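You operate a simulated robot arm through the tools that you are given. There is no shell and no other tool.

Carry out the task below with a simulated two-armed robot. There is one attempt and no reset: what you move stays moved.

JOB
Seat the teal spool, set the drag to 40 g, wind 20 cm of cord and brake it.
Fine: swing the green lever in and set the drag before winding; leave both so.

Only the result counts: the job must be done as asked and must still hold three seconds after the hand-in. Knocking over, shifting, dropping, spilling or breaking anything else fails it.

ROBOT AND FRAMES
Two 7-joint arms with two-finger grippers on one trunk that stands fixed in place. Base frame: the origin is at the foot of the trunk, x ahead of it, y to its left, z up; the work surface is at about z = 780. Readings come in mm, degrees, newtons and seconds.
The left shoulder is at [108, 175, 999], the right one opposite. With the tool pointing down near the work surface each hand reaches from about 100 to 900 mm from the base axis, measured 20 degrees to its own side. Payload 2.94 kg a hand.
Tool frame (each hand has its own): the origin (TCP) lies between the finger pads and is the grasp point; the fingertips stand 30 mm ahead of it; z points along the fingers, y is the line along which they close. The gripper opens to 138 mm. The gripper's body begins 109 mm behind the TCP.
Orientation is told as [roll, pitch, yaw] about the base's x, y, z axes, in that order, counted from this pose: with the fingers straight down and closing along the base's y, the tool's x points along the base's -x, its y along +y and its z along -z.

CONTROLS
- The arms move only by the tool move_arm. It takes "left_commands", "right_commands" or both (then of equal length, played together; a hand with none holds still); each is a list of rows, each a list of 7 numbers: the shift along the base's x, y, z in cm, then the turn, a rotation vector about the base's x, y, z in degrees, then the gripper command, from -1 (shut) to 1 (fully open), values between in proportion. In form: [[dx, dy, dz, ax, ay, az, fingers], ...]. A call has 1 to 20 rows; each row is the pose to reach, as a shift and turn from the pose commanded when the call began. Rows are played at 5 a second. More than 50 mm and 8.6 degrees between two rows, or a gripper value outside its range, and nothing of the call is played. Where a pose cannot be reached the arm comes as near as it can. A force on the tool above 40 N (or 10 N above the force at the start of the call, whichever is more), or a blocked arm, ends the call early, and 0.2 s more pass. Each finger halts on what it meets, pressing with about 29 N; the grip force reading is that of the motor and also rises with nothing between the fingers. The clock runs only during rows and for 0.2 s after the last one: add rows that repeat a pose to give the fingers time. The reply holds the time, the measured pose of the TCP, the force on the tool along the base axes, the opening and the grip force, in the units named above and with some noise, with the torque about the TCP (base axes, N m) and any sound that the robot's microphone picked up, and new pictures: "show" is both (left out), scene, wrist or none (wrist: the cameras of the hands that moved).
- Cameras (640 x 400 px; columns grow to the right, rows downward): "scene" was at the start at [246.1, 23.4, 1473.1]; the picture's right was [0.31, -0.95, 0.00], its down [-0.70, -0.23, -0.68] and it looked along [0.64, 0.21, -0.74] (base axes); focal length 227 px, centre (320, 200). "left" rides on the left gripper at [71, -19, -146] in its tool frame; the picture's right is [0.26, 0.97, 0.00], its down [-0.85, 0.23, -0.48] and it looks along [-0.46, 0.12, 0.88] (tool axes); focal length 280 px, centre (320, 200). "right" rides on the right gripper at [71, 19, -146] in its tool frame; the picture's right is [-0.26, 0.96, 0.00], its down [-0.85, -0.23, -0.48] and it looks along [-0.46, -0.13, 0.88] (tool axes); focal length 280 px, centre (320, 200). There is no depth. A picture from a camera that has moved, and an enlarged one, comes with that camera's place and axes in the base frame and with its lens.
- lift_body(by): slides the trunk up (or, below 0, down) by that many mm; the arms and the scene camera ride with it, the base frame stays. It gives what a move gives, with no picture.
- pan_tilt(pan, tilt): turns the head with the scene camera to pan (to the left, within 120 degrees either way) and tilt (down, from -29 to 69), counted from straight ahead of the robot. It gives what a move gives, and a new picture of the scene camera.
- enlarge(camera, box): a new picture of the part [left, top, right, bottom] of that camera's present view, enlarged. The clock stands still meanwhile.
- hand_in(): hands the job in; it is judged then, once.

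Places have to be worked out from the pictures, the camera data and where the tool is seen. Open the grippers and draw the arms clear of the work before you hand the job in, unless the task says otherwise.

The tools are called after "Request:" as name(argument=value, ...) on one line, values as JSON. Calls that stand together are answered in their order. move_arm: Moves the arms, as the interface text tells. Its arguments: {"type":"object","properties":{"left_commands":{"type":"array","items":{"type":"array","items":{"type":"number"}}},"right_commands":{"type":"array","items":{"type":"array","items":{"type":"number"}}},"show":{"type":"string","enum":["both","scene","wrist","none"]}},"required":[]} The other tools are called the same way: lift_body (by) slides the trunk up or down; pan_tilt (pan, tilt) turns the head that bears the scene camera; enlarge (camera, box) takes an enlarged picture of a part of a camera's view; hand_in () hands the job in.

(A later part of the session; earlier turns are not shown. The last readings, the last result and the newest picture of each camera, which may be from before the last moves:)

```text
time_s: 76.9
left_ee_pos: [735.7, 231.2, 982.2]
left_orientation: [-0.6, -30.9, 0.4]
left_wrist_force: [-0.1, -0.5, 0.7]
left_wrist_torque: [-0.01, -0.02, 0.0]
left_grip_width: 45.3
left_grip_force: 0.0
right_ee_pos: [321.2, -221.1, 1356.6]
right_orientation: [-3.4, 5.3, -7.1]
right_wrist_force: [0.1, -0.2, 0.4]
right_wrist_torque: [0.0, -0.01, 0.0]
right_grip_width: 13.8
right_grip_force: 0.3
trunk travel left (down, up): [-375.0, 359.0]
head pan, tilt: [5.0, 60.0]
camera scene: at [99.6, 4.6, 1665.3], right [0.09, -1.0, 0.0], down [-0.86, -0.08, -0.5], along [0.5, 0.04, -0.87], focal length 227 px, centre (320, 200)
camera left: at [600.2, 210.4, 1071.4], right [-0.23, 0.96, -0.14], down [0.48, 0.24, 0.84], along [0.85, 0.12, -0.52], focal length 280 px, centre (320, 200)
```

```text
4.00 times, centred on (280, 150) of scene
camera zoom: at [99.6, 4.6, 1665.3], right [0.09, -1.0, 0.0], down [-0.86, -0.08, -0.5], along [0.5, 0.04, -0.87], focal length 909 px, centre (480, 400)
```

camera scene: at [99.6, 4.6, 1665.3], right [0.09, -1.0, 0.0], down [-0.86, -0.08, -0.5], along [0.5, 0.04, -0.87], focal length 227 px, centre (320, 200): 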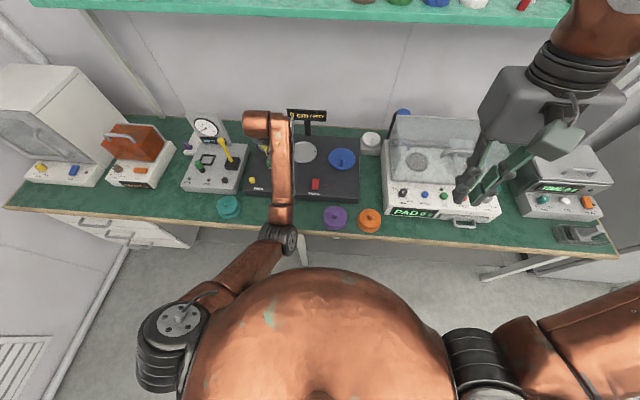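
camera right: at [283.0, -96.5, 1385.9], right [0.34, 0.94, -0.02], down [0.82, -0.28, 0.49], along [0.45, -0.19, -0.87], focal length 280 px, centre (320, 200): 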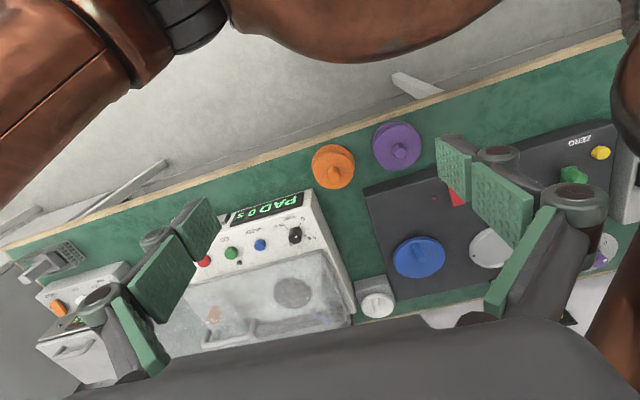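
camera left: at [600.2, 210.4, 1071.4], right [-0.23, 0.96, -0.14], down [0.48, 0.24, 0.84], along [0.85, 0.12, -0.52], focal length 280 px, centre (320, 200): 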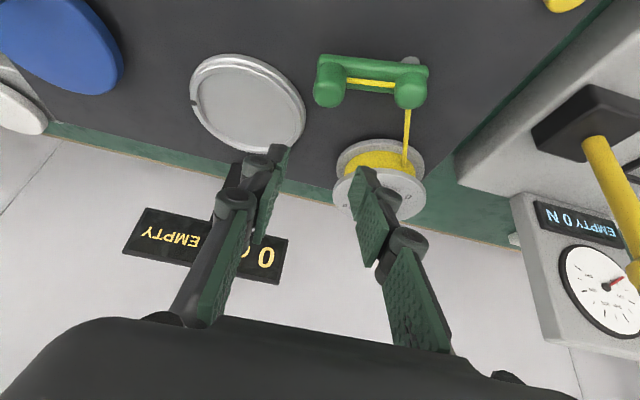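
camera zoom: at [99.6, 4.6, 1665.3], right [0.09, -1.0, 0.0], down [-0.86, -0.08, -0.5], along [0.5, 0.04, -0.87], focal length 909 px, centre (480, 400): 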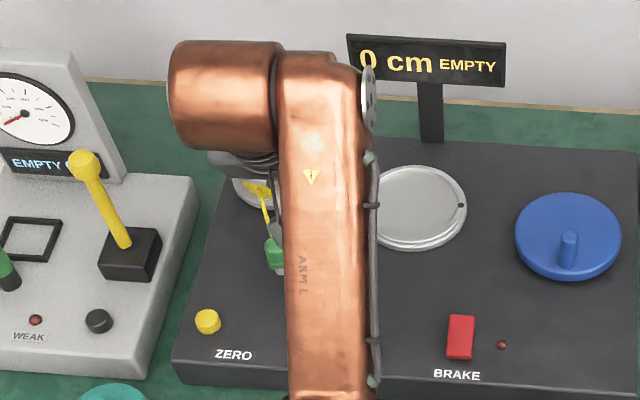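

The lever now sits at about 100° with its tip at (750, 227), pointing to the platter. The drag knob is next; I'll move above it, still pitched 30°, at about (854, 315, 985).

Request:
move_arm(left_commands=[[0.3, 0.2, 0.1, 0, 0, 0, -0.275], [1.3, 0.9, 0.3, 0, 0, 0, -0.275], [2.8, 2, 0.5, 0, 0, 0, -0.275], [4.7, 3.3, 0.8, 0, 0, 0, -0.275], [6.7, 4.8, 1, 0, 0, 0, -0.275], [8.7, 6.2, 1, 0, 0, 0, -0.275], [10.3, 7.3, 1, 0, 0, 0, -0.275], [11.4, 8.1, 1, 0, 0, 0, -0.275], [11.8, 8.4, 1, 0, 0, 0, -0.275], [11.8, 8.4, 1, 0, 0, 0, -0.275]], show="both")

Request:
enlarge(camera="left", box=[220, 40, 420, 220])

```text
time_s: 79.1
left_ee_pos: [853.6, 315.4, 989.0]
left_orientation: [-0.6, -31.0, 0.6]
left_wrist_force: [0.2, 0.8, 0.3]
left_wrist_torque: [0.01, 0.01, -0.02]
left_grip_width: 49.9
left_grip_force: 0.0
right_ee_pos: [319.1, -220.7, 1357.2]
right_orientation: [-3.4, 5.2, -7.1]
right_wrist_force: [0.3, -1.3, 0.8]
right_wrist_torque: [0.0, -0.04, 0.03]
right_grip_width: 13.6
right_grip_force: 0.1
trunk travel left (down, up): [-375.0, 359.0]
head pan, tilt: [5.0, 60.0]
camera scene: at [99.5, 4.8, 1665.4], right [0.09, -1.0, 0.0], down [-0.86, -0.08, -0.5], along [0.5, 0.04, -0.87], focal length 227 px, centre (320, 200)
camera left: at [718.4, 295.4, 1078.2], right [-0.23, 0.96, -0.14], down [0.48, 0.24, 0.84], along [0.84, 0.12, -0.52], focal length 280 px, centre (320, 200)
```

scene: 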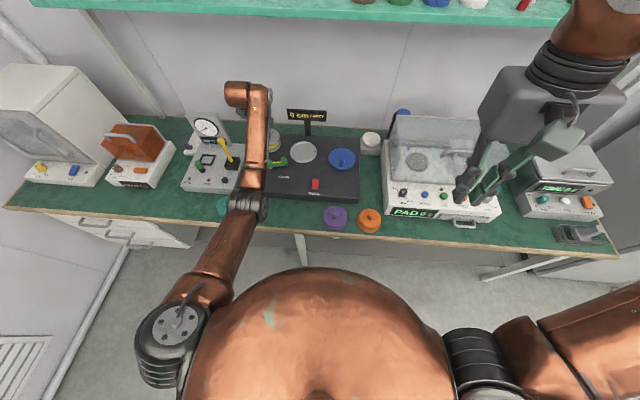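
left: 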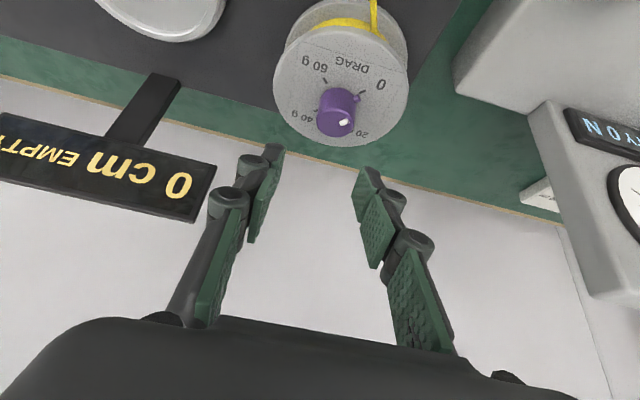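

```text
2.22 times, centred on (320, 130) of left
camera zoom: at [718.4, 295.4, 1078.2], right [-0.23, 0.96, -0.14], down [0.48, 0.24, 0.84], along [0.84, 0.12, -0.52], focal length 623 px, centre (320, 356)
```

zoom: 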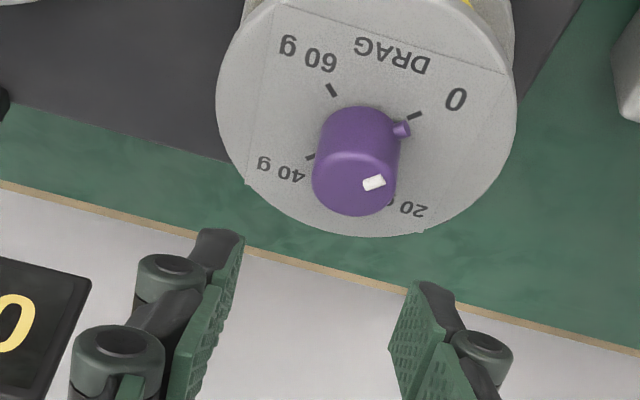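

This reach is steady. The dial marks sit at exact 90° steps and the pointer is at 0, so 40 g needs a 180° clockwise turn (seen from above). I'll yaw the hand +45° above the knob so I can turn it in two 90° strokes.

Request:
move_arm(left_commands=[[0.05, -0.05, 0, 0, 0, 3, -0.275], [0.1, -0.1, 0, 0, 0, 9, -0.275], [0.2, -0.15, 0, 0, 0, 16, -0.275], [0.3, -0.2, 0, 0, 0, 24, -0.275], [0.4, -0.3, 0, 0, 0, 32, -0.275], [0.5, -0.4, 0, 0, 0, 39, -0.275], [0.5, -0.42, 0, 0, 0, 45, -0.275], [0.5, -0.42, 0, 0, 0, 45, -0.275]], show="both")

Request:
enlarge(camera="left", box=[220, 40, 420, 220])

```text
time_s: 80.9
left_ee_pos: [858.5, 311.9, 990.4]
left_orientation: [-0.6, -30.9, 45.5]
left_wrist_force: [0.6, -0.4, 0.7]
left_wrist_torque: [-0.02, -0.04, -0.02]
left_grip_width: 50.1
left_grip_force: 0.1
right_ee_pos: [320.4, -220.5, 1357.4]
right_orientation: [-3.3, 5.2, -6.8]
right_wrist_force: [0.1, -0.4, -0.4]
right_wrist_torque: [-0.03, 0.01, 0.02]
right_grip_width: 13.5
right_grip_force: 0.1
trunk travel left (down, up): [-375.0, 359.0]
head pan, tilt: [5.0, 60.0]
camera scene: at [99.5, 5.1, 1665.4], right [0.09, -1.0, 0.0], down [-0.86, -0.08, -0.5], along [0.5, 0.04, -0.87], focal length 227 px, centre (320, 200)
camera left: at [776.2, 201.0, 1078.6], right [-0.84, 0.52, -0.14], down [0.17, 0.51, 0.84], along [0.51, 0.69, -0.52], focal length 280 px, centre (320, 200)
```

scene: 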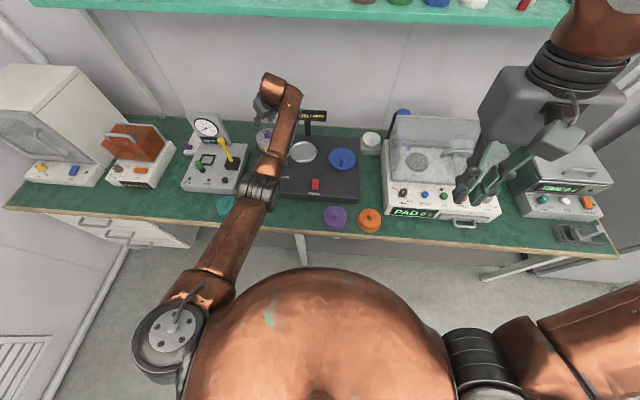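
left: 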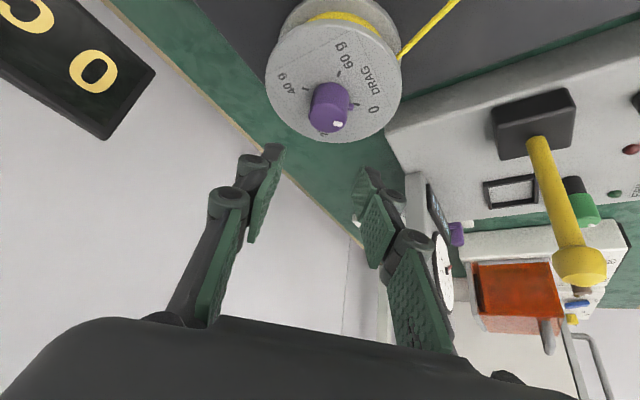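

```text
2.22 times, centred on (320, 130) of left
camera zoom: at [776.2, 201.0, 1078.6], right [-0.84, 0.52, -0.14], down [0.17, 0.51, 0.84], along [0.51, 0.69, -0.52], focal length 623 px, centre (320, 356)
```

zoom: 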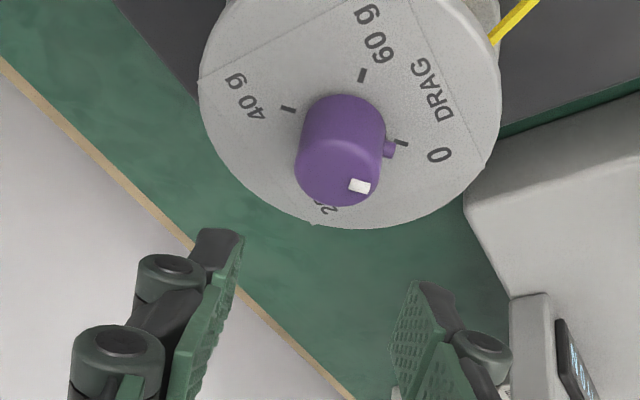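

The +45° yaw is fine and the knob axis re-measures at (866, 317.5), centred between the fingers. I'll descend over it to z≈930 and close.

Request:
move_arm(left_commands=[[0, 0, -1.5, 0, 0, 45, -0.275], [0, 0, -3.5, 0, 0, 45, -0.275], [0, 0, -5.2, 0, 0, 45, -0.275], [0, 0, -6, 0, 0, 45, -0.275], [0, 0, -6, 0, 0, 45, -0.275]], show="wrist")

```text
refused: row 1 steps farther than a row can; nothing moved
```

The turn is counted from the present pose, so it should be zero here. Resending.

Request:
move_arm(left_commands=[[0, 0, -1.5, 0, 0, 0, -0.275], [0, 0, -3.5, 0, 0, 0, -0.275], [0, 0, -5.2, 0, 0, 0, -0.275], [0, 0, -6, 0, 0, 0, -0.275], [0, 0, -6, 0, 0, 0, -0.275]], show="wrist")

Request:
enlarge(camera="left", box=[220, 60, 420, 240])

```text
time_s: 82.1
left_ee_pos: [858.5, 311.0, 927.7]
left_orientation: [-0.7, -30.9, 45.4]
left_wrist_force: [0.2, -0.4, 0.3]
left_wrist_torque: [-0.02, 0.02, -0.01]
left_grip_width: 49.9
left_grip_force: 0.0
right_ee_pos: [319.3, -220.0, 1356.9]
right_orientation: [-3.3, 5.3, -7.1]
right_wrist_force: [-0.4, 0.8, 1.3]
right_wrist_torque: [0.02, 0.03, -0.02]
right_grip_width: 13.9
right_grip_force: 0.1
trunk travel left (down, up): [-375.0, 359.0]
head pan, tilt: [5.0, 60.0]
camera left: at [776.0, 200.3, 1017.7], right [-0.84, 0.52, -0.14], down [0.17, 0.51, 0.84], along [0.51, 0.68, -0.52], focal length 280 px, centre (320, 200)
```

left: 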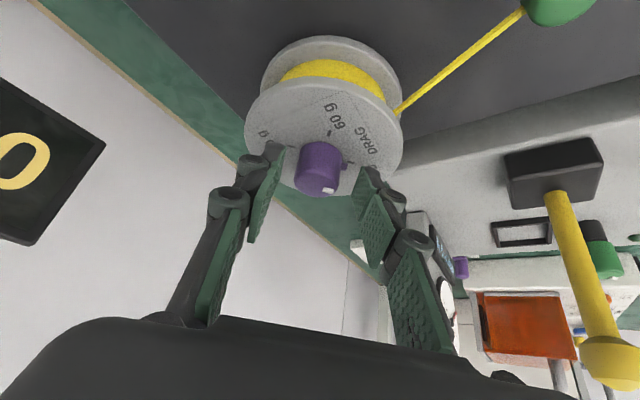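

```text
2.22 times, centred on (320, 150) of left
camera zoom: at [776.0, 200.3, 1017.7], right [-0.84, 0.52, -0.14], down [0.17, 0.51, 0.84], along [0.51, 0.68, -0.52], focal length 623 px, centre (320, 311)
```

zoom: 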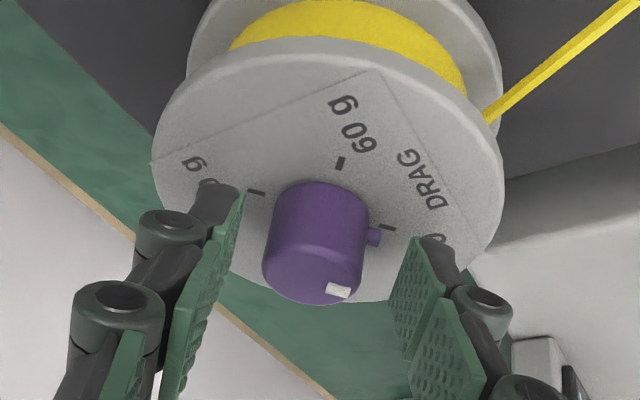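

The knob is centred between the pads. Closing to grip.

Request:
move_arm(left_commands=[[0, 0, 0, 0, 0, 0, -0.4], [0, 0, 0, 0, 0, 0, -0.6], [0, 0, 0, 0, 0, 0, -0.8], [0, 0, 0, 0, 0, 0, -1], [0, 0, 0, 0, 0, 0, -1]], show="wrist")

```text
time_s: 83.3
left_ee_pos: [859.4, 309.6, 928.3]
left_orientation: [-0.7, -30.9, 45.4]
left_wrist_force: [5.7, -3.4, -0.1]
left_wrist_torque: [-0.13, -0.1, -0.1]
left_grip_width: 29.4
left_grip_force: 44.8
right_ee_pos: [321.3, -221.3, 1357.7]
right_orientation: [-3.3, 5.2, -7.0]
right_wrist_force: [0.7, -0.1, 0.3]
right_wrist_torque: [0.03, 0.04, -0.02]
right_grip_width: 13.7
right_grip_force: 0.0
trunk travel left (down, up): [-375.0, 359.0]
head pan, tilt: [5.0, 60.0]
camera left: at [776.7, 199.4, 1017.8], right [-0.84, 0.52, -0.14], down [0.17, 0.51, 0.84], along [0.51, 0.68, -0.52], focal length 280 px, centre (320, 200)
```

left: 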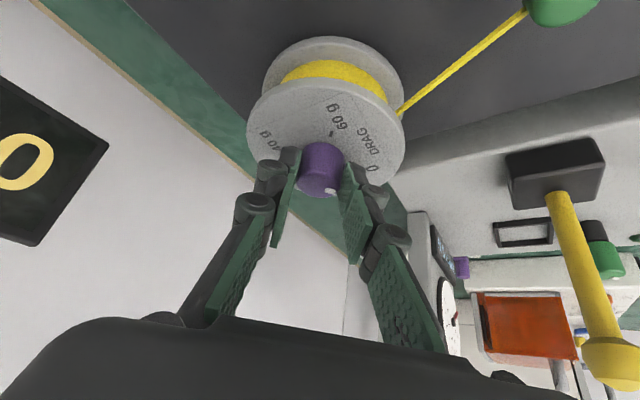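

Gripped at 29.4 mm. Now I'll rotate the hand 90° clockwise about the knob axis (866, 316.5).

Request:
move_arm(left_commands=[[-0.06, 0.08, 0, 0, 0, -6, -1], [-0.12, 0.16, 0, 0, 0, -12, -1], [-0.16, 0.25, 0, 0, 0, -18, -1], [-0.2, 0.34, 0, 0, 0, -24, -1], [-0.22, 0.43, 0, 0, 0, -30, -1], [-0.24, 0.53, 0, 0, 0, -36, -1], [-0.24, 0.63, 0, 0, 0, -42, -1], [-0.24, 0.73, 0, 0, 0, -48, -1], [-0.22, 0.83, 0, 0, 0, -54, -1], [-0.2, 0.92, 0, 0, 0, -60, -1], [-0.16, 1.01, 0, 0, 0, -66, -1], [-0.12, 1.1, 0, 0, 0, -72, -1], [-0.06, 1.18, 0, 0, 0, -78, -1], [0, 1.26, 0, 0, 0, -84, -1], [0.07, 1.33, 0, 0, 0, -90, -1], [0.07, 1.33, 0, 0, 0, -90, -1]], show="both")

Request:
enlarge(camera="left", box=[220, 60, 420, 240])

Request:
enlarge(camera="scene", box=[230, 110, 310, 170])

```text
time_s: 86.7
left_ee_pos: [860.3, 330.0, 928.3]
left_orientation: [-0.4, -30.5, -44.6]
left_wrist_force: [0.7, 25.9, -2.9]
left_wrist_torque: [1.42, 0.38, 0.27]
left_grip_width: 29.5
left_grip_force: 44.7
right_ee_pos: [320.5, -217.5, 1358.5]
right_orientation: [-3.5, 5.3, -7.1]
right_wrist_force: [0.6, -0.5, -0.2]
right_wrist_torque: [0.0, 0.03, 0.03]
right_grip_width: 13.9
right_grip_force: 0.1
trunk travel left (down, up): [-375.0, 359.0]
head pan, tilt: [5.0, 60.0]
camera scene: at [100.7, 9.1, 1665.3], right [0.09, -1.0, 0.0], down [-0.86, -0.08, -0.5], along [0.5, 0.04, -0.87], focal length 227 px, centre (320, 200)
camera left: at [750.4, 411.0, 1018.6], right [0.52, 0.84, -0.14], down [0.51, -0.18, 0.84], along [0.69, -0.51, -0.52], focal length 280 px, centre (320, 200)
```

scene: 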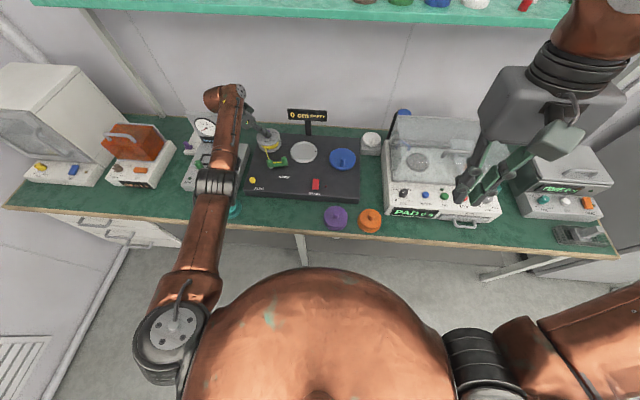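
left: 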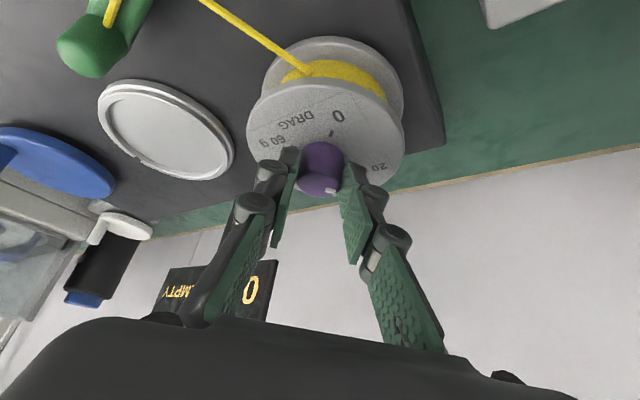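

```text
2.22 times, centred on (320, 150) of left
camera zoom: at [750.4, 411.0, 1018.6], right [0.52, 0.84, -0.14], down [0.51, -0.18, 0.84], along [0.69, -0.51, -0.52], focal length 623 px, centre (320, 311)
```

zoom: 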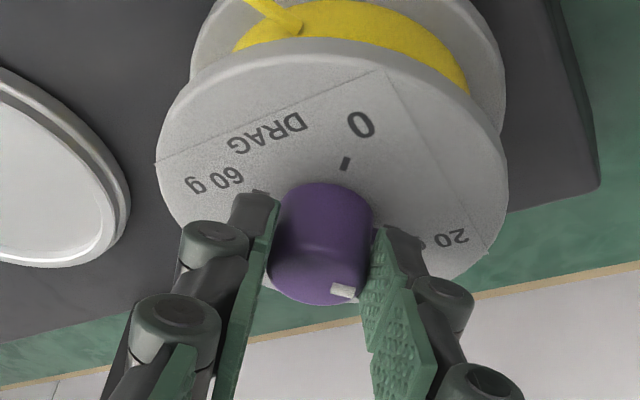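

```text
6.67 times, centred on (270, 140) of scene
camera zoom: at [100.7, 9.1, 1665.3], right [0.09, -1.0, 0.0], down [-0.86, -0.08, -0.5], along [0.5, 0.04, -0.87], focal length 1516 px, centre (653, 600)
```

zoom: 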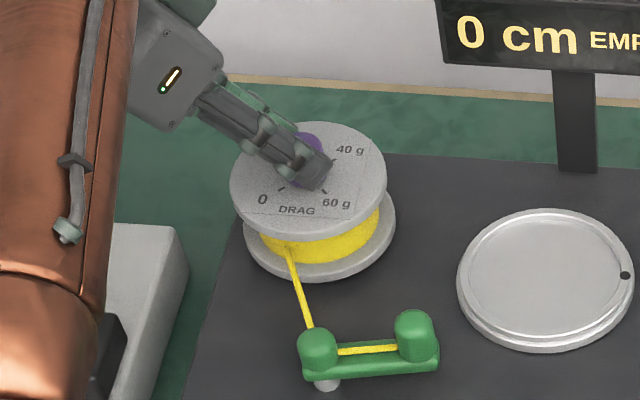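

The knob turned 90° to the 20 g mark. The side load tells me the true axis is (870, 320). I'll release, lift, yaw back 90°, and recentre on the corrected axis.

Request:
move_arm(left_commands=[[0, 0.3, 0, 0, 0, 0, -0.7], [0, 0.5, 0, 0, 0, 0, -0.4], [0, 0.5, 0, 0, 0, 0, -0.275], [0, 0.5, 2, 0, 0, 0, -0.275], [0, 0.5, 4.5, 0, 0, 0, -0.275], [0, 0.4, 4.5, 0, 0, 7, -0.275], [-0.1, 0.2, 4.5, 0, 0, 14, -0.275], [-0.1, 0, 4.5, 0, 0, 21, -0.275], [-0.1, -0.2, 4.5, 0, 0, 28, -0.275], [-0.1, -0.4, 4.5, 0, 0, 35, -0.275], [0, -0.5, 4.5, 0, 0, 42, -0.275], [0, -0.6, 4.5, 0, 0, 49, -0.275], [0.1, -0.7, 4.5, 0, 0, 56, -0.275], [0.1, -0.8, 4.5, 0, 0, 63, -0.275], [0.2, -0.9, 4.5, 0, 0, 70, -0.275], [0.2, -1.0, 4.5, 0, 0, 77, -0.275], [0.3, -1.1, 4.5, 0, 0, 84, -0.275], [0.3, -1.2, 4.5, 0, 0, 90, -0.275], [0.3, -1.2, 4.5, 0, 0, 90, -0.275]], show="both")

Request:
enlarge(camera="left", box=[220, 40, 420, 220])

Request:
enlarge(camera="scene", box=[230, 110, 310, 170])

```text
time_s: 90.7
left_ee_pos: [862.1, 312.9, 975.7]
left_orientation: [-0.6, -30.8, 45.6]
left_wrist_force: [-0.2, 0.2, 0.0]
left_wrist_torque: [-0.05, -0.02, 0.01]
left_grip_width: 50.2
left_grip_force: 0.1
right_ee_pos: [318.3, -221.1, 1358.5]
right_orientation: [-3.4, 5.3, -7.0]
right_wrist_force: [-0.2, 0.0, -1.0]
right_wrist_torque: [-0.05, -0.03, 0.02]
right_grip_width: 14.0
right_grip_force: 0.1
trunk travel left (down, up): [-375.0, 359.0]
head pan, tilt: [5.0, 60.0]
camera scene: at [99.5, 5.4, 1665.4], right [0.09, -1.0, 0.0], down [-0.86, -0.08, -0.5], along [0.5, 0.04, -0.87], focal length 227 px, centre (320, 200)
camera left: at [779.1, 202.3, 1063.9], right [-0.84, 0.52, -0.14], down [0.17, 0.51, 0.84], along [0.51, 0.69, -0.52], focal length 280 px, centre (320, 200)
```

scene: 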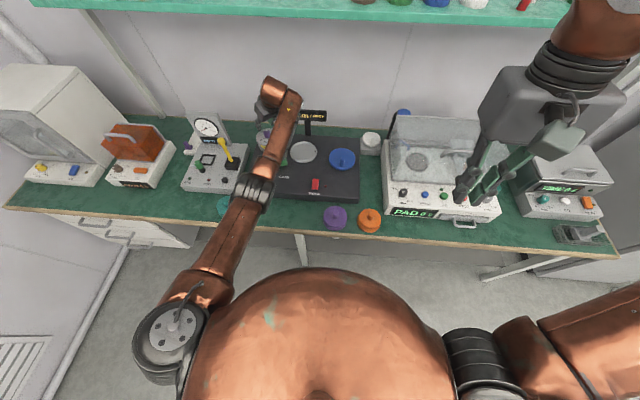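
left: 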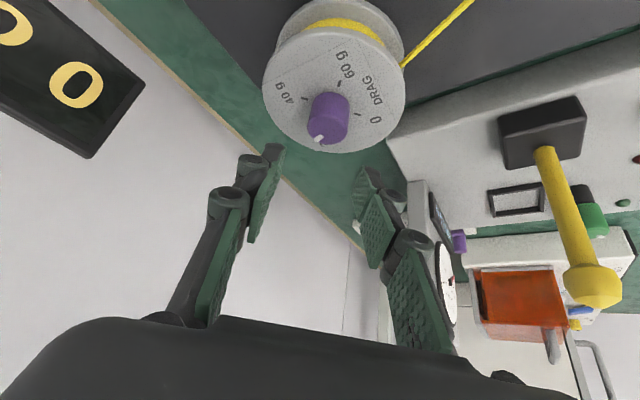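

```text
2.22 times, centred on (320, 130) of left
camera zoom: at [779.1, 202.3, 1063.9], right [-0.84, 0.52, -0.14], down [0.17, 0.51, 0.84], along [0.51, 0.69, -0.52], focal length 623 px, centre (320, 356)
```

zoom: 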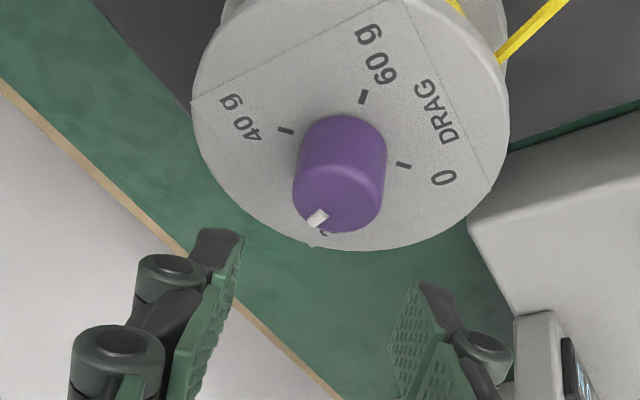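

```text
6.67 times, centred on (270, 140) of scene
camera zoom: at [99.5, 5.4, 1665.4], right [0.09, -1.0, 0.0], down [-0.86, -0.08, -0.5], along [0.5, 0.04, -0.87], focal length 1516 px, centre (653, 600)
```

zoom: 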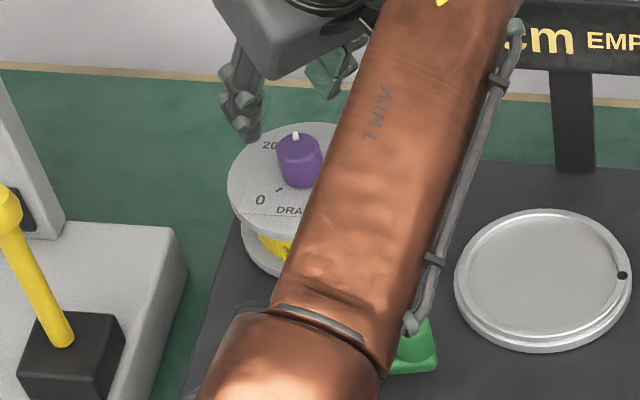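

Let me zoom tightly to read the pointer angle against the ticks.

Request:
enlarge(camera="left", box=[280, 70, 370, 150])

Request:
enlarge(camera="scene", box=[255, 120, 285, 150])

```text
5.00 times, centred on (325, 110) of left
camera zoom: at [779.1, 202.3, 1063.9], right [-0.84, 0.52, -0.14], down [0.17, 0.51, 0.84], along [0.51, 0.69, -0.52], focal length 1402 px, centre (295, 650)
```

zoom: 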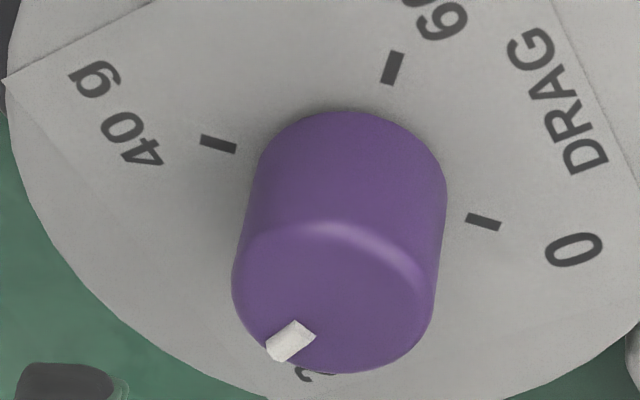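

```text
13.33 times, centred on (270, 135) of scene
camera zoom: at [99.5, 5.4, 1665.4], right [0.09, -1.0, 0.0], down [-0.86, -0.08, -0.5], along [0.5, 0.04, -0.87], focal length 3031 px, centre (987, 1067)
```

zoom: 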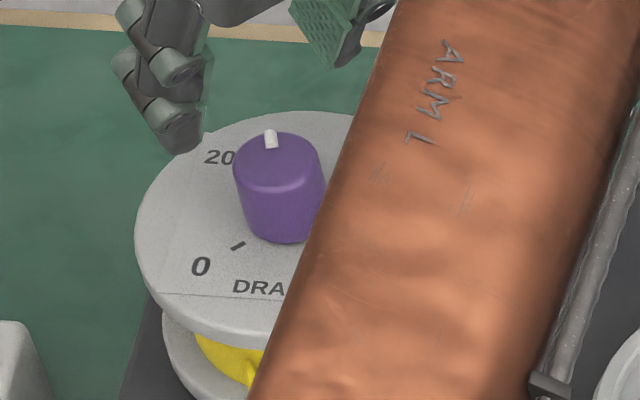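

The white mark reads about 111° past 0 (it started at roughly 21°), so some 68° more is needed for 40 g. I'll descend on the corrected axis and grip again.

Request:
move_arm(left_commands=[[0, 0, -1.5, 0, 0, 0, -0.275], [0, 0, -3.5, 0, 0, 0, -0.275], [0, 0, -4.7, 0, 0, 0, -0.275], [0, 0, -4.7, 0, 0, 0, -0.5], [0, 0, -4.7, 0, 0, 0, -0.7], [0, 0, -4.7, 0, 0, 0, -1], [0, 0, -4.7, 0, 0, 0, -1]], show="wrist")

```text
time_s: 92.3
left_ee_pos: [861.7, 312.0, 926.8]
left_orientation: [-0.7, -30.9, 45.4]
left_wrist_force: [3.0, -0.6, 0.3]
left_wrist_torque: [0.26, -0.35, -0.03]
left_grip_width: 29.4
left_grip_force: 45.3
right_ee_pos: [318.9, -221.3, 1356.5]
right_orientation: [-3.4, 5.3, -7.0]
right_wrist_force: [-0.8, -0.5, 0.1]
right_wrist_torque: [0.02, 0.0, 0.02]
right_grip_width: 13.9
right_grip_force: 0.1
trunk travel left (down, up): [-375.0, 359.0]
head pan, tilt: [5.0, 60.0]
camera left: at [779.6, 202.1, 1016.7], right [-0.84, 0.52, -0.14], down [0.17, 0.51, 0.84], along [0.51, 0.68, -0.52], focal length 280 px, centre (320, 200)
```

left: 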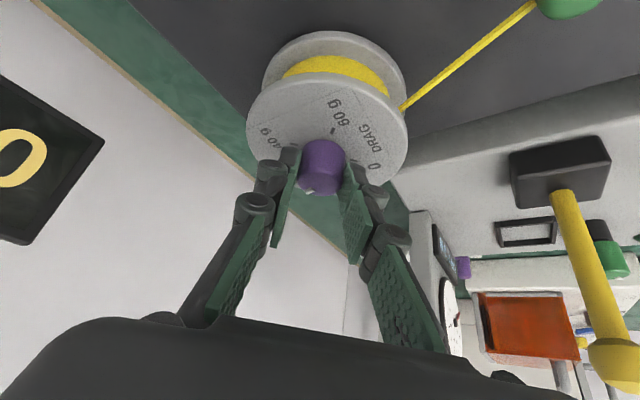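

Gripped with almost no side load. Rotating 68° clockwise about (870, 320).

Request:
move_arm(left_commands=[[-0.08, 0.1, 0, 0, 0, -7, -1], [-0.15, 0.21, 0, 0, 0, -14, -1], [-0.2, 0.33, 0, 0, 0, -21, -1], [-0.24, 0.45, 0, 0, 0, -28, -1], [-0.26, 0.58, 0, 0, 0, -35, -1], [-0.27, 0.71, 0, 0, 0, -42, -1], [-0.26, 0.84, 0, 0, 0, -49, -1], [-0.24, 0.97, 0, 0, 0, -56, -1], [-0.21, 1.07, 0, 0, 0, -62, -1], [-0.16, 1.18, 0, 0, 0, -68, -1], [-0.16, 1.18, 0, 0, 0, -68, -1], [-0.16, 1.18, 0, 0, 0, -68, -1]], show="wrist")

Request:
enlarge(camera="left", box=[270, 100, 370, 200])

Request:
enlarge(camera="scene", box=[250, 115, 300, 150])

```text
time_s: 94.9
left_ee_pos: [860.2, 323.9, 928.3]
left_orientation: [-0.6, -30.8, -22.5]
left_wrist_force: [-7.3, -1.1, 1.5]
left_wrist_torque: [-0.1, 0.05, -0.03]
left_grip_width: 29.5
left_grip_force: 44.5
right_ee_pos: [317.8, -220.7, 1357.0]
right_orientation: [-3.4, 5.2, -6.9]
right_wrist_force: [1.0, 0.6, -0.4]
right_wrist_torque: [-0.02, 0.01, 0.02]
right_grip_width: 13.9
right_grip_force: 0.0
trunk travel left (down, up): [-375.0, 359.0]
head pan, tilt: [5.0, 60.0]
camera left: at [728.2, 359.0, 1017.1], right [0.17, 0.98, -0.14], down [0.54, 0.03, 0.84], along [0.83, -0.22, -0.52], focal length 280 px, centre (320, 200)
```

left: 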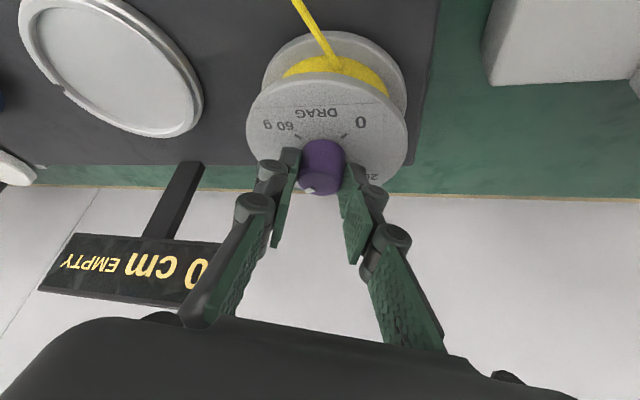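

```text
4.00 times, centred on (320, 150) of left
camera zoom: at [728.2, 359.0, 1017.1], right [0.17, 0.98, -0.14], down [0.54, 0.03, 0.84], along [0.83, -0.22, -0.52], focal length 1122 px, centre (320, 400)
```

zoom: 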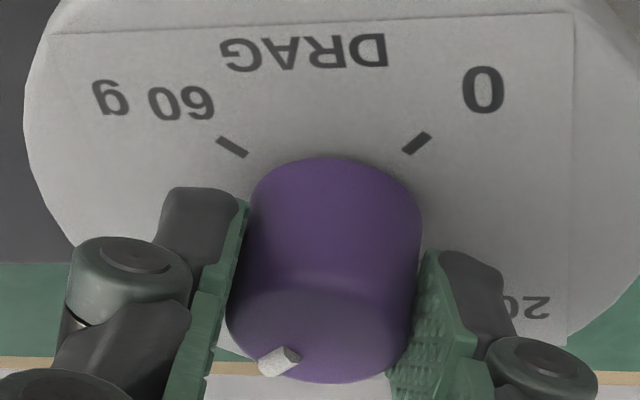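

```text
11.43 times, centred on (275, 132) of scene
camera zoom: at [98.5, 5.0, 1665.4], right [0.09, -1.0, 0.0], down [-0.86, -0.08, -0.5], along [0.5, 0.04, -0.87], focal length 2598 px, centre (834, 971)
```

zoom: 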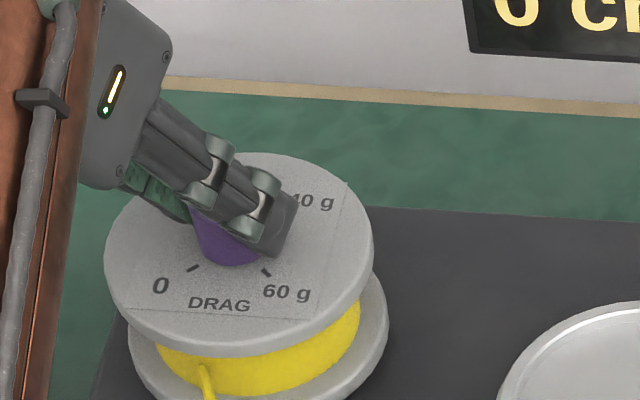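

The turn is done with little load. I'll open, lift straight up 5 cm, and read the pointer.

Request:
move_arm(left_commands=[[0, 0, 0, 0, 0, 0, -0.7], [0, 0, 0, 0, 0, 0, -0.4], [0, 0, 0, 0, 0, 0, -0.275], [0, 0, 2, 0, 0, 0, -0.275], [0, 0, 4.5, 0, 0, 0, -0.275], [-1.5, 1.5, 6, 0, 0, 0, -0.275], [-1.5, 1.5, 6, 0, 0, 0, -0.275]], show="wrist")

Request:
enlarge(camera="left", box=[260, 50, 360, 150])

Request:
enlarge(camera="scene", box=[250, 115, 300, 150])

```text
time_s: 96.5
left_ee_pos: [845.7, 339.1, 988.4]
left_orientation: [-0.5, -30.8, -22.5]
left_wrist_force: [0.2, -0.5, -0.7]
left_wrist_torque: [0.03, 0.01, -0.01]
left_grip_width: 50.1
left_grip_force: 0.1
right_ee_pos: [319.6, -220.4, 1356.3]
right_orientation: [-3.3, 5.2, -7.0]
right_wrist_force: [-0.4, -0.6, -0.2]
right_wrist_torque: [0.02, 0.03, 0.03]
right_grip_width: 13.4
right_grip_force: 0.0
trunk travel left (down, up): [-375.0, 359.0]
head pan, tilt: [5.0, 60.0]
camera left: at [713.9, 372.8, 1077.9], right [0.17, 0.98, -0.14], down [0.54, 0.03, 0.84], along [0.83, -0.22, -0.52], focal length 280 px, centre (320, 200)
```

left: 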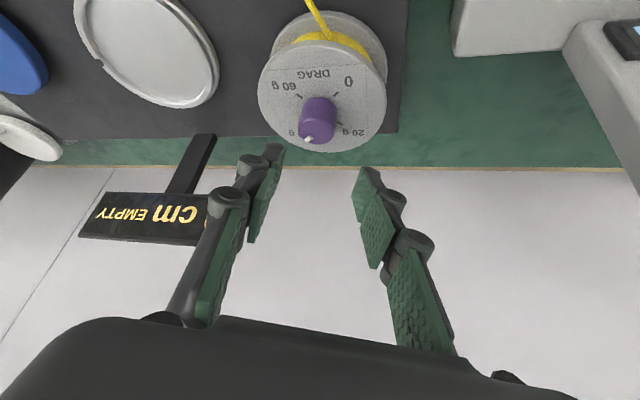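

```text
4.00 times, centred on (310, 100) of left
camera zoom: at [713.9, 372.8, 1077.9], right [0.17, 0.98, -0.14], down [0.54, 0.03, 0.84], along [0.83, -0.22, -0.52], focal length 1122 px, centre (360, 600)
```

zoom: 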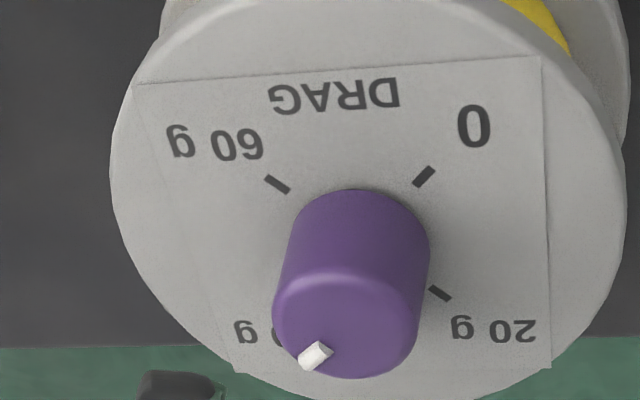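

```text
11.43 times, centred on (275, 132) of scene
camera zoom: at [100.1, 4.3, 1665.3], right [0.09, -1.0, 0.0], down [-0.86, -0.08, -0.5], along [0.5, 0.04, -0.87], focal length 2598 px, centre (834, 971)
```

zoom: 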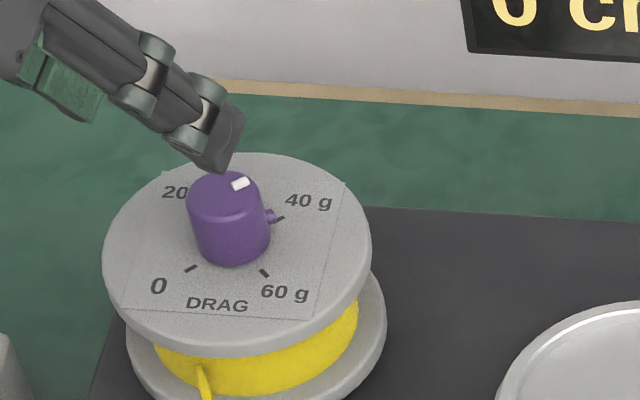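

The pointer looks within a few degrees of 40 g. To read the small pointer nub against the 40 tick, I'll view it from the other side with the hand yawed +45°.

Request:
move_arm(left_commands=[[0.1, -0.3, 0.2, 0, 0, 7, -0.275], [0.2, -0.6, 0.2, 0, 0, 14, -0.275], [0.3, -0.9, 0.2, 0, 0, 21, -0.275], [0.4, -1.2, 0.2, 0, 0, 28, -0.275], [0.6, -1.5, 0.2, 0, 0, 35, -0.275], [0.8, -1.8, 0.2, 0, 0, 42, -0.275], [1.0, -2.1, 0.2, 0, 0, 49, -0.275], [1.1, -2.4, 0.2, 0, 0, 56, -0.275], [1.2, -2.6, 0.2, 0, 0, 62, -0.275], [1.2, -2.8, 0.2, 0, 0, 68, -0.275], [1.2, -2.8, 0.2, 0, 0, 68, -0.275]], show="none")

Request:
enlarge(camera="left", box=[270, 50, 370, 150])

Request:
enlarge(camera="scene", box=[255, 122, 285, 147])

```text
time_s: 98.9
left_ee_pos: [857.4, 312.0, 988.7]
left_orientation: [-0.5, -30.9, 45.5]
left_wrist_force: [0.0, -0.1, 0.2]
left_wrist_torque: [0.03, 0.0, -0.01]
left_grip_width: 49.8
left_grip_force: 0.2
right_ee_pos: [319.6, -219.6, 1358.0]
right_orientation: [-3.3, 5.3, -7.0]
right_wrist_force: [-0.2, 0.3, -0.3]
right_wrist_torque: [-0.03, -0.01, -0.01]
right_grip_width: 14.1
right_grip_force: 0.0
trunk travel left (down, up): [-375.0, 359.0]
head pan, tilt: [5.0, 60.0]
```

```text
4.00 times, centred on (320, 100) of left
camera zoom: at [775.1, 200.8, 1078.3], right [-0.84, 0.52, -0.14], down [0.17, 0.51, 0.84], along [0.51, 0.68, -0.52], focal length 1122 px, centre (320, 600)
```

zoom: 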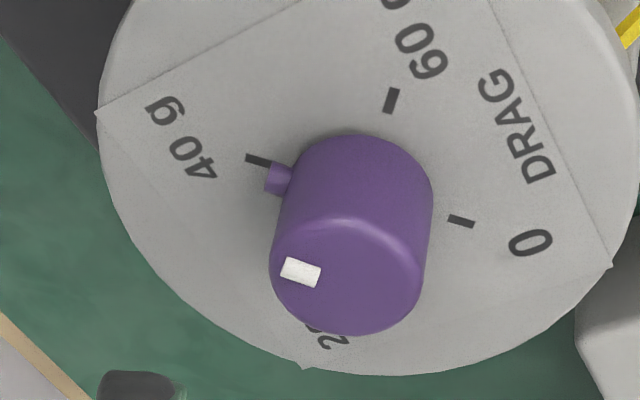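

```text
16.00 times, centred on (270, 134) of scene
camera zoom: at [99.5, 5.4, 1665.4], right [0.09, -1.0, 0.0], down [-0.86, -0.08, -0.5], along [0.5, 0.04, -0.87], focal length 3637 px, centre (1120, 1248)
```

zoom: 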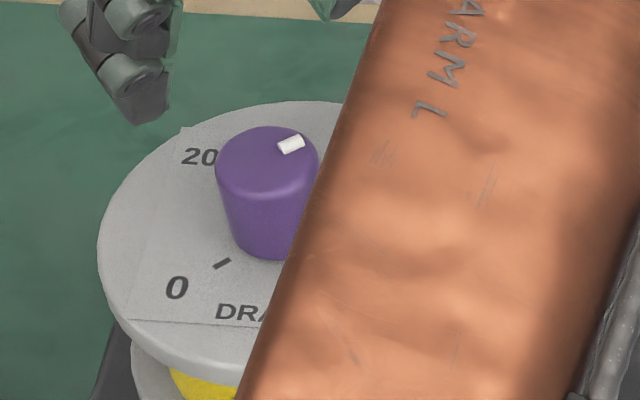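

The nub lines up with the 40 g tick within a few degrees, so the drag is set. I'll now take the left hand back toward the spool, undoing the yaw and staying clear of the tall yellow tester lever.

Request:
move_arm(left_commands=[[-0.5, -0.1, 0.2, 0, 0, -2, -0.2], [-1.7, -0.4, 0.5, 0, 0, -7, -0.2], [-3.5, -0.9, 0.8, 0, 0, -13, -0.2], [-5.7, -1.5, 1.1, 0, 0, -20, -0.2], [-8.2, -2.2, 1.4, 0, 0, -27, -0.2], [-10.7, -2.9, 1.6, 0, 0, -34, -0.2], [-13.2, -3.6, 1.6, 0, 0, -40, -0.2], [-15.7, -4.1, 1.6, 0, 0, -45, -0.2], [-18.2, -4, 1.6, 0, 0, -45, -0.2], [-20.7, -3.3, 1.5, 0, 0, -45, -0.2], [-23.1, -2.2, 1.4, 0, 0, -45, -0.2], [-25.3, -1, 1.3, 0, 0, -45, -0.2], [-27.2, 0.2, 1.2, 0, 0, -45, -0.2], [-28.7, 1.1, 1.1, 0, 0, -45, -0.2], [-29.5, 1.6, 1.1, 0, 0, -45, -0.2], [-29.7, 1.8, 1.1, 0, 0, -45, -0.2], [-29.7, 1.8, 1.1, 0, 0, -45, -0.2]], show="both")

Request:
enlarge(camera="scene", box=[210, 100, 350, 200])

```text
time_s: 102.5
left_ee_pos: [561.8, 329.8, 1000.5]
left_orientation: [-0.6, -30.9, 0.5]
left_wrist_force: [-0.4, 0.1, 0.6]
left_wrist_torque: [0.02, -0.01, -0.03]
left_grip_width: 55.1
left_grip_force: 0.1
right_ee_pos: [319.8, -219.3, 1357.5]
right_orientation: [-3.4, 5.2, -6.9]
right_wrist_force: [0.8, 0.5, -0.3]
right_wrist_torque: [0.03, 0.03, -0.02]
right_grip_width: 14.0
right_grip_force: 0.0
trunk travel left (down, up): [-375.0, 359.0]
head pan, tilt: [5.0, 60.0]
camera scene: at [99.4, 5.0, 1665.4], right [0.09, -1.0, 0.0], down [-0.86, -0.08, -0.5], along [0.5, 0.04, -0.87], focal length 227 px, centre (320, 200)
camera left: at [426.2, 309.5, 1089.7], right [-0.23, 0.96, -0.14], down [0.48, 0.24, 0.84], along [0.85, 0.12, -0.52], focal length 280 px, centre (320, 200)
```

scene: 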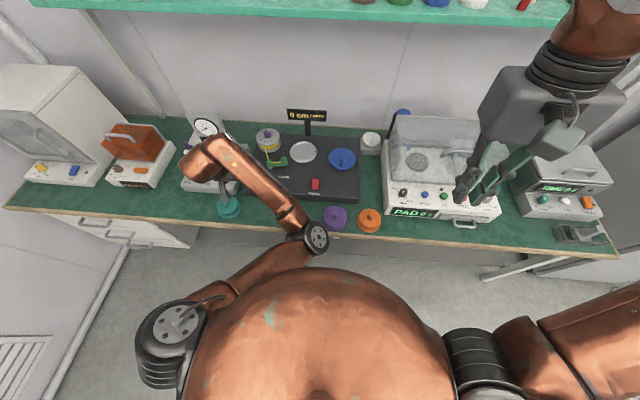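
left: 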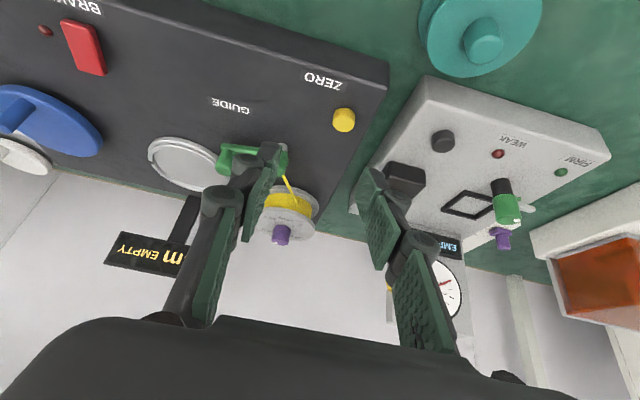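

```text
4.00 times, centred on (280, 150) of scene
camera zoom: at [99.4, 5.0, 1665.4], right [0.09, -1.0, 0.0], down [-0.86, -0.08, -0.5], along [0.5, 0.04, -0.87], focal length 909 px, centre (480, 400)
```

zoom: 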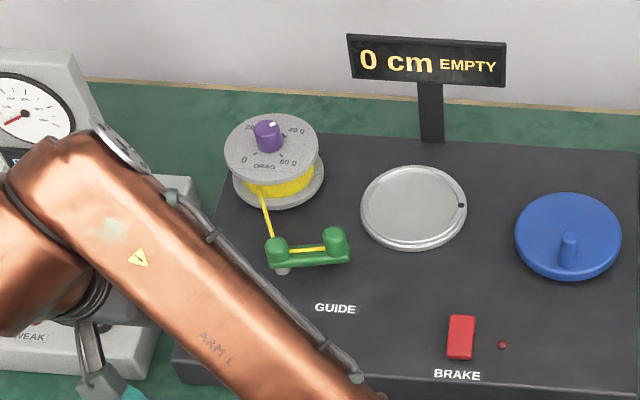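

The view confirms the lever swung in and the drag at 40 g. Now I'll hover at the teal spool, still pitched.

Request:
move_arm(left_commands=[[-0.2, 0.4, -0.2, 0, 0, 0, -0.2], [-0.7, 1.6, -0.9, 0, 0, 0, -0.2], [-1.4, 3.2, -2, 0, 0, 0, -0.2], [-2.3, 5.2, -3.4, 0, 0, 0, -0.2], [-3.2, 7.2, -4.8, 0, 0, 0, -0.2], [-4.1, 9.1, -6, 0, 0, 0, -0.2], [-4.7, 10.5, -6.8, 0, 0, 0, -0.2], [-5, 11.1, -7.5, 0, 0, 0, -0.2], [-5, 11.1, -7.5, 0, 0, 0, -0.2]], show="both")

Request:
enlarge(camera="left", box=[220, 40, 420, 220])

```text
time_s: 104.5
left_ee_pos: [510.5, 442.1, 924.9]
left_orientation: [-0.6, -31.0, 0.5]
left_wrist_force: [-0.7, 0.0, 0.3]
left_wrist_torque: [-0.01, 0.0, 0.0]
left_grip_width: 55.3
left_grip_force: 0.0
right_ee_pos: [320.1, -220.7, 1356.6]
right_orientation: [-3.4, 5.2, -7.0]
right_wrist_force: [-0.4, 0.2, -0.4]
right_wrist_torque: [0.0, 0.01, 0.0]
right_grip_width: 13.7
right_grip_force: 0.0
trunk travel left (down, up): [-375.0, 359.0]
head pan, tilt: [5.0, 60.0]
camera scene: at [99.4, 4.9, 1665.4], right [0.09, -1.0, 0.0], down [-0.86, -0.08, -0.5], along [0.5, 0.04, -0.87], focal length 227 px, centre (320, 200)
camera left: at [375.5, 422.1, 1015.1], right [-0.23, 0.96, -0.14], down [0.48, 0.24, 0.84], along [0.85, 0.12, -0.52], focal length 280 px, centre (320, 200)
```

scene: 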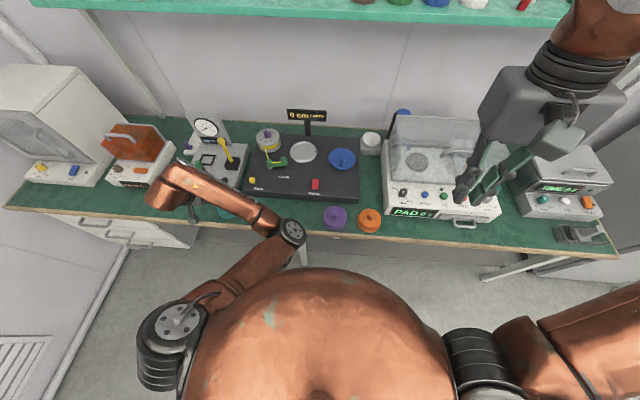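
left: 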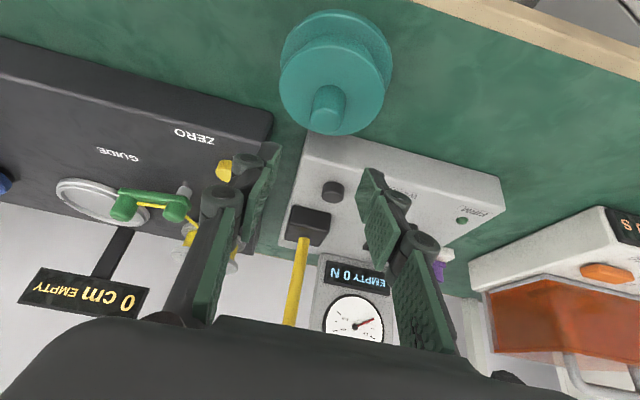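

```text
2.22 times, centred on (320, 130) of left
camera zoom: at [375.5, 422.1, 1015.1], right [-0.23, 0.96, -0.14], down [0.48, 0.24, 0.84], along [0.85, 0.12, -0.52], focal length 623 px, centre (320, 356)
```

zoom: 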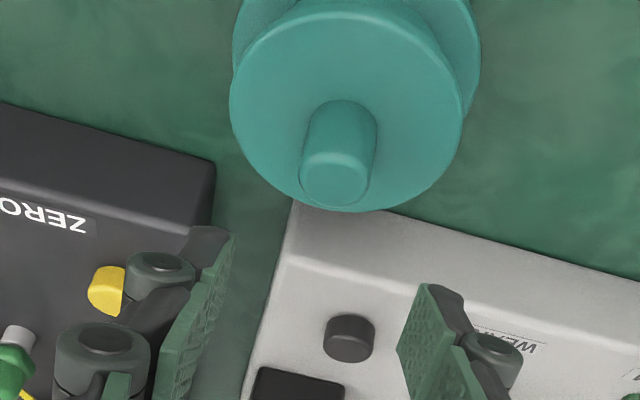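

The knob re-measures at about (529, 440). I'll descend to TCP (518, 440, 855) and close.

Request:
move_arm(left_commands=[[0.3, -0.1, -1.5, 0, 0, 0, -0.2], [0.6, -0.2, -4, 0, 0, 0, -0.2], [0.75, -0.2, -6, 0, 0, 0, -0.2], [0.75, -0.2, -7, 0, 0, 0, -0.2], [0.75, -0.2, -7, 0, 0, 0, -0.2]], show="wrist")

Request:
enlarge(camera="left", box=[220, 60, 420, 240])

```text
time_s: 105.7
left_ee_pos: [517.9, 438.4, 855.9]
left_orientation: [-0.6, -30.8, 0.5]
left_wrist_force: [-0.1, 0.5, -0.1]
left_wrist_torque: [0.0, -0.01, 0.0]
left_grip_width: 55.1
left_grip_force: 0.1
right_ee_pos: [320.1, -219.3, 1356.6]
right_orientation: [-3.4, 5.2, -7.0]
right_wrist_force: [-0.2, -0.3, -0.2]
right_wrist_torque: [0.03, -0.02, 0.02]
right_grip_width: 14.0
right_grip_force: 0.1
trunk travel left (down, up): [-375.0, 359.0]
head pan, tilt: [5.0, 60.0]
camera left: at [382.5, 418.2, 945.1], right [-0.23, 0.96, -0.14], down [0.48, 0.24, 0.84], along [0.85, 0.12, -0.52], focal length 280 px, centre (320, 200)
```

left: 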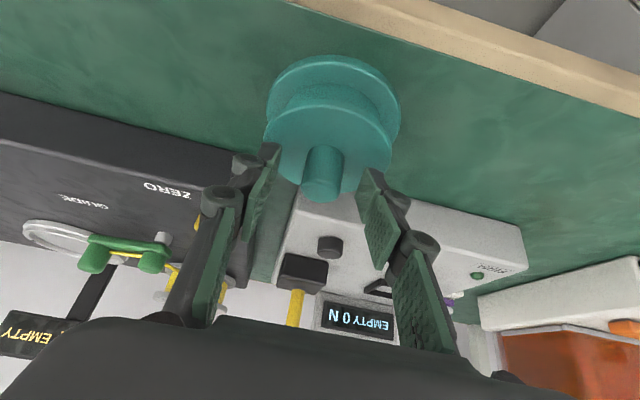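

```text
2.22 times, centred on (320, 150) of left
camera zoom: at [382.5, 418.2, 945.1], right [-0.23, 0.96, -0.14], down [0.48, 0.24, 0.84], along [0.85, 0.12, -0.52], focal length 623 px, centre (320, 311)
```

zoom: 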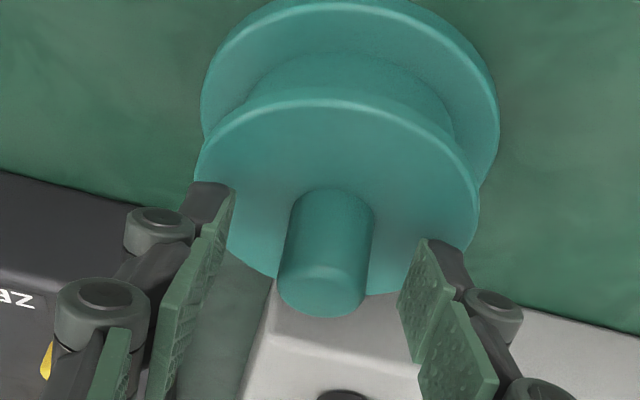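

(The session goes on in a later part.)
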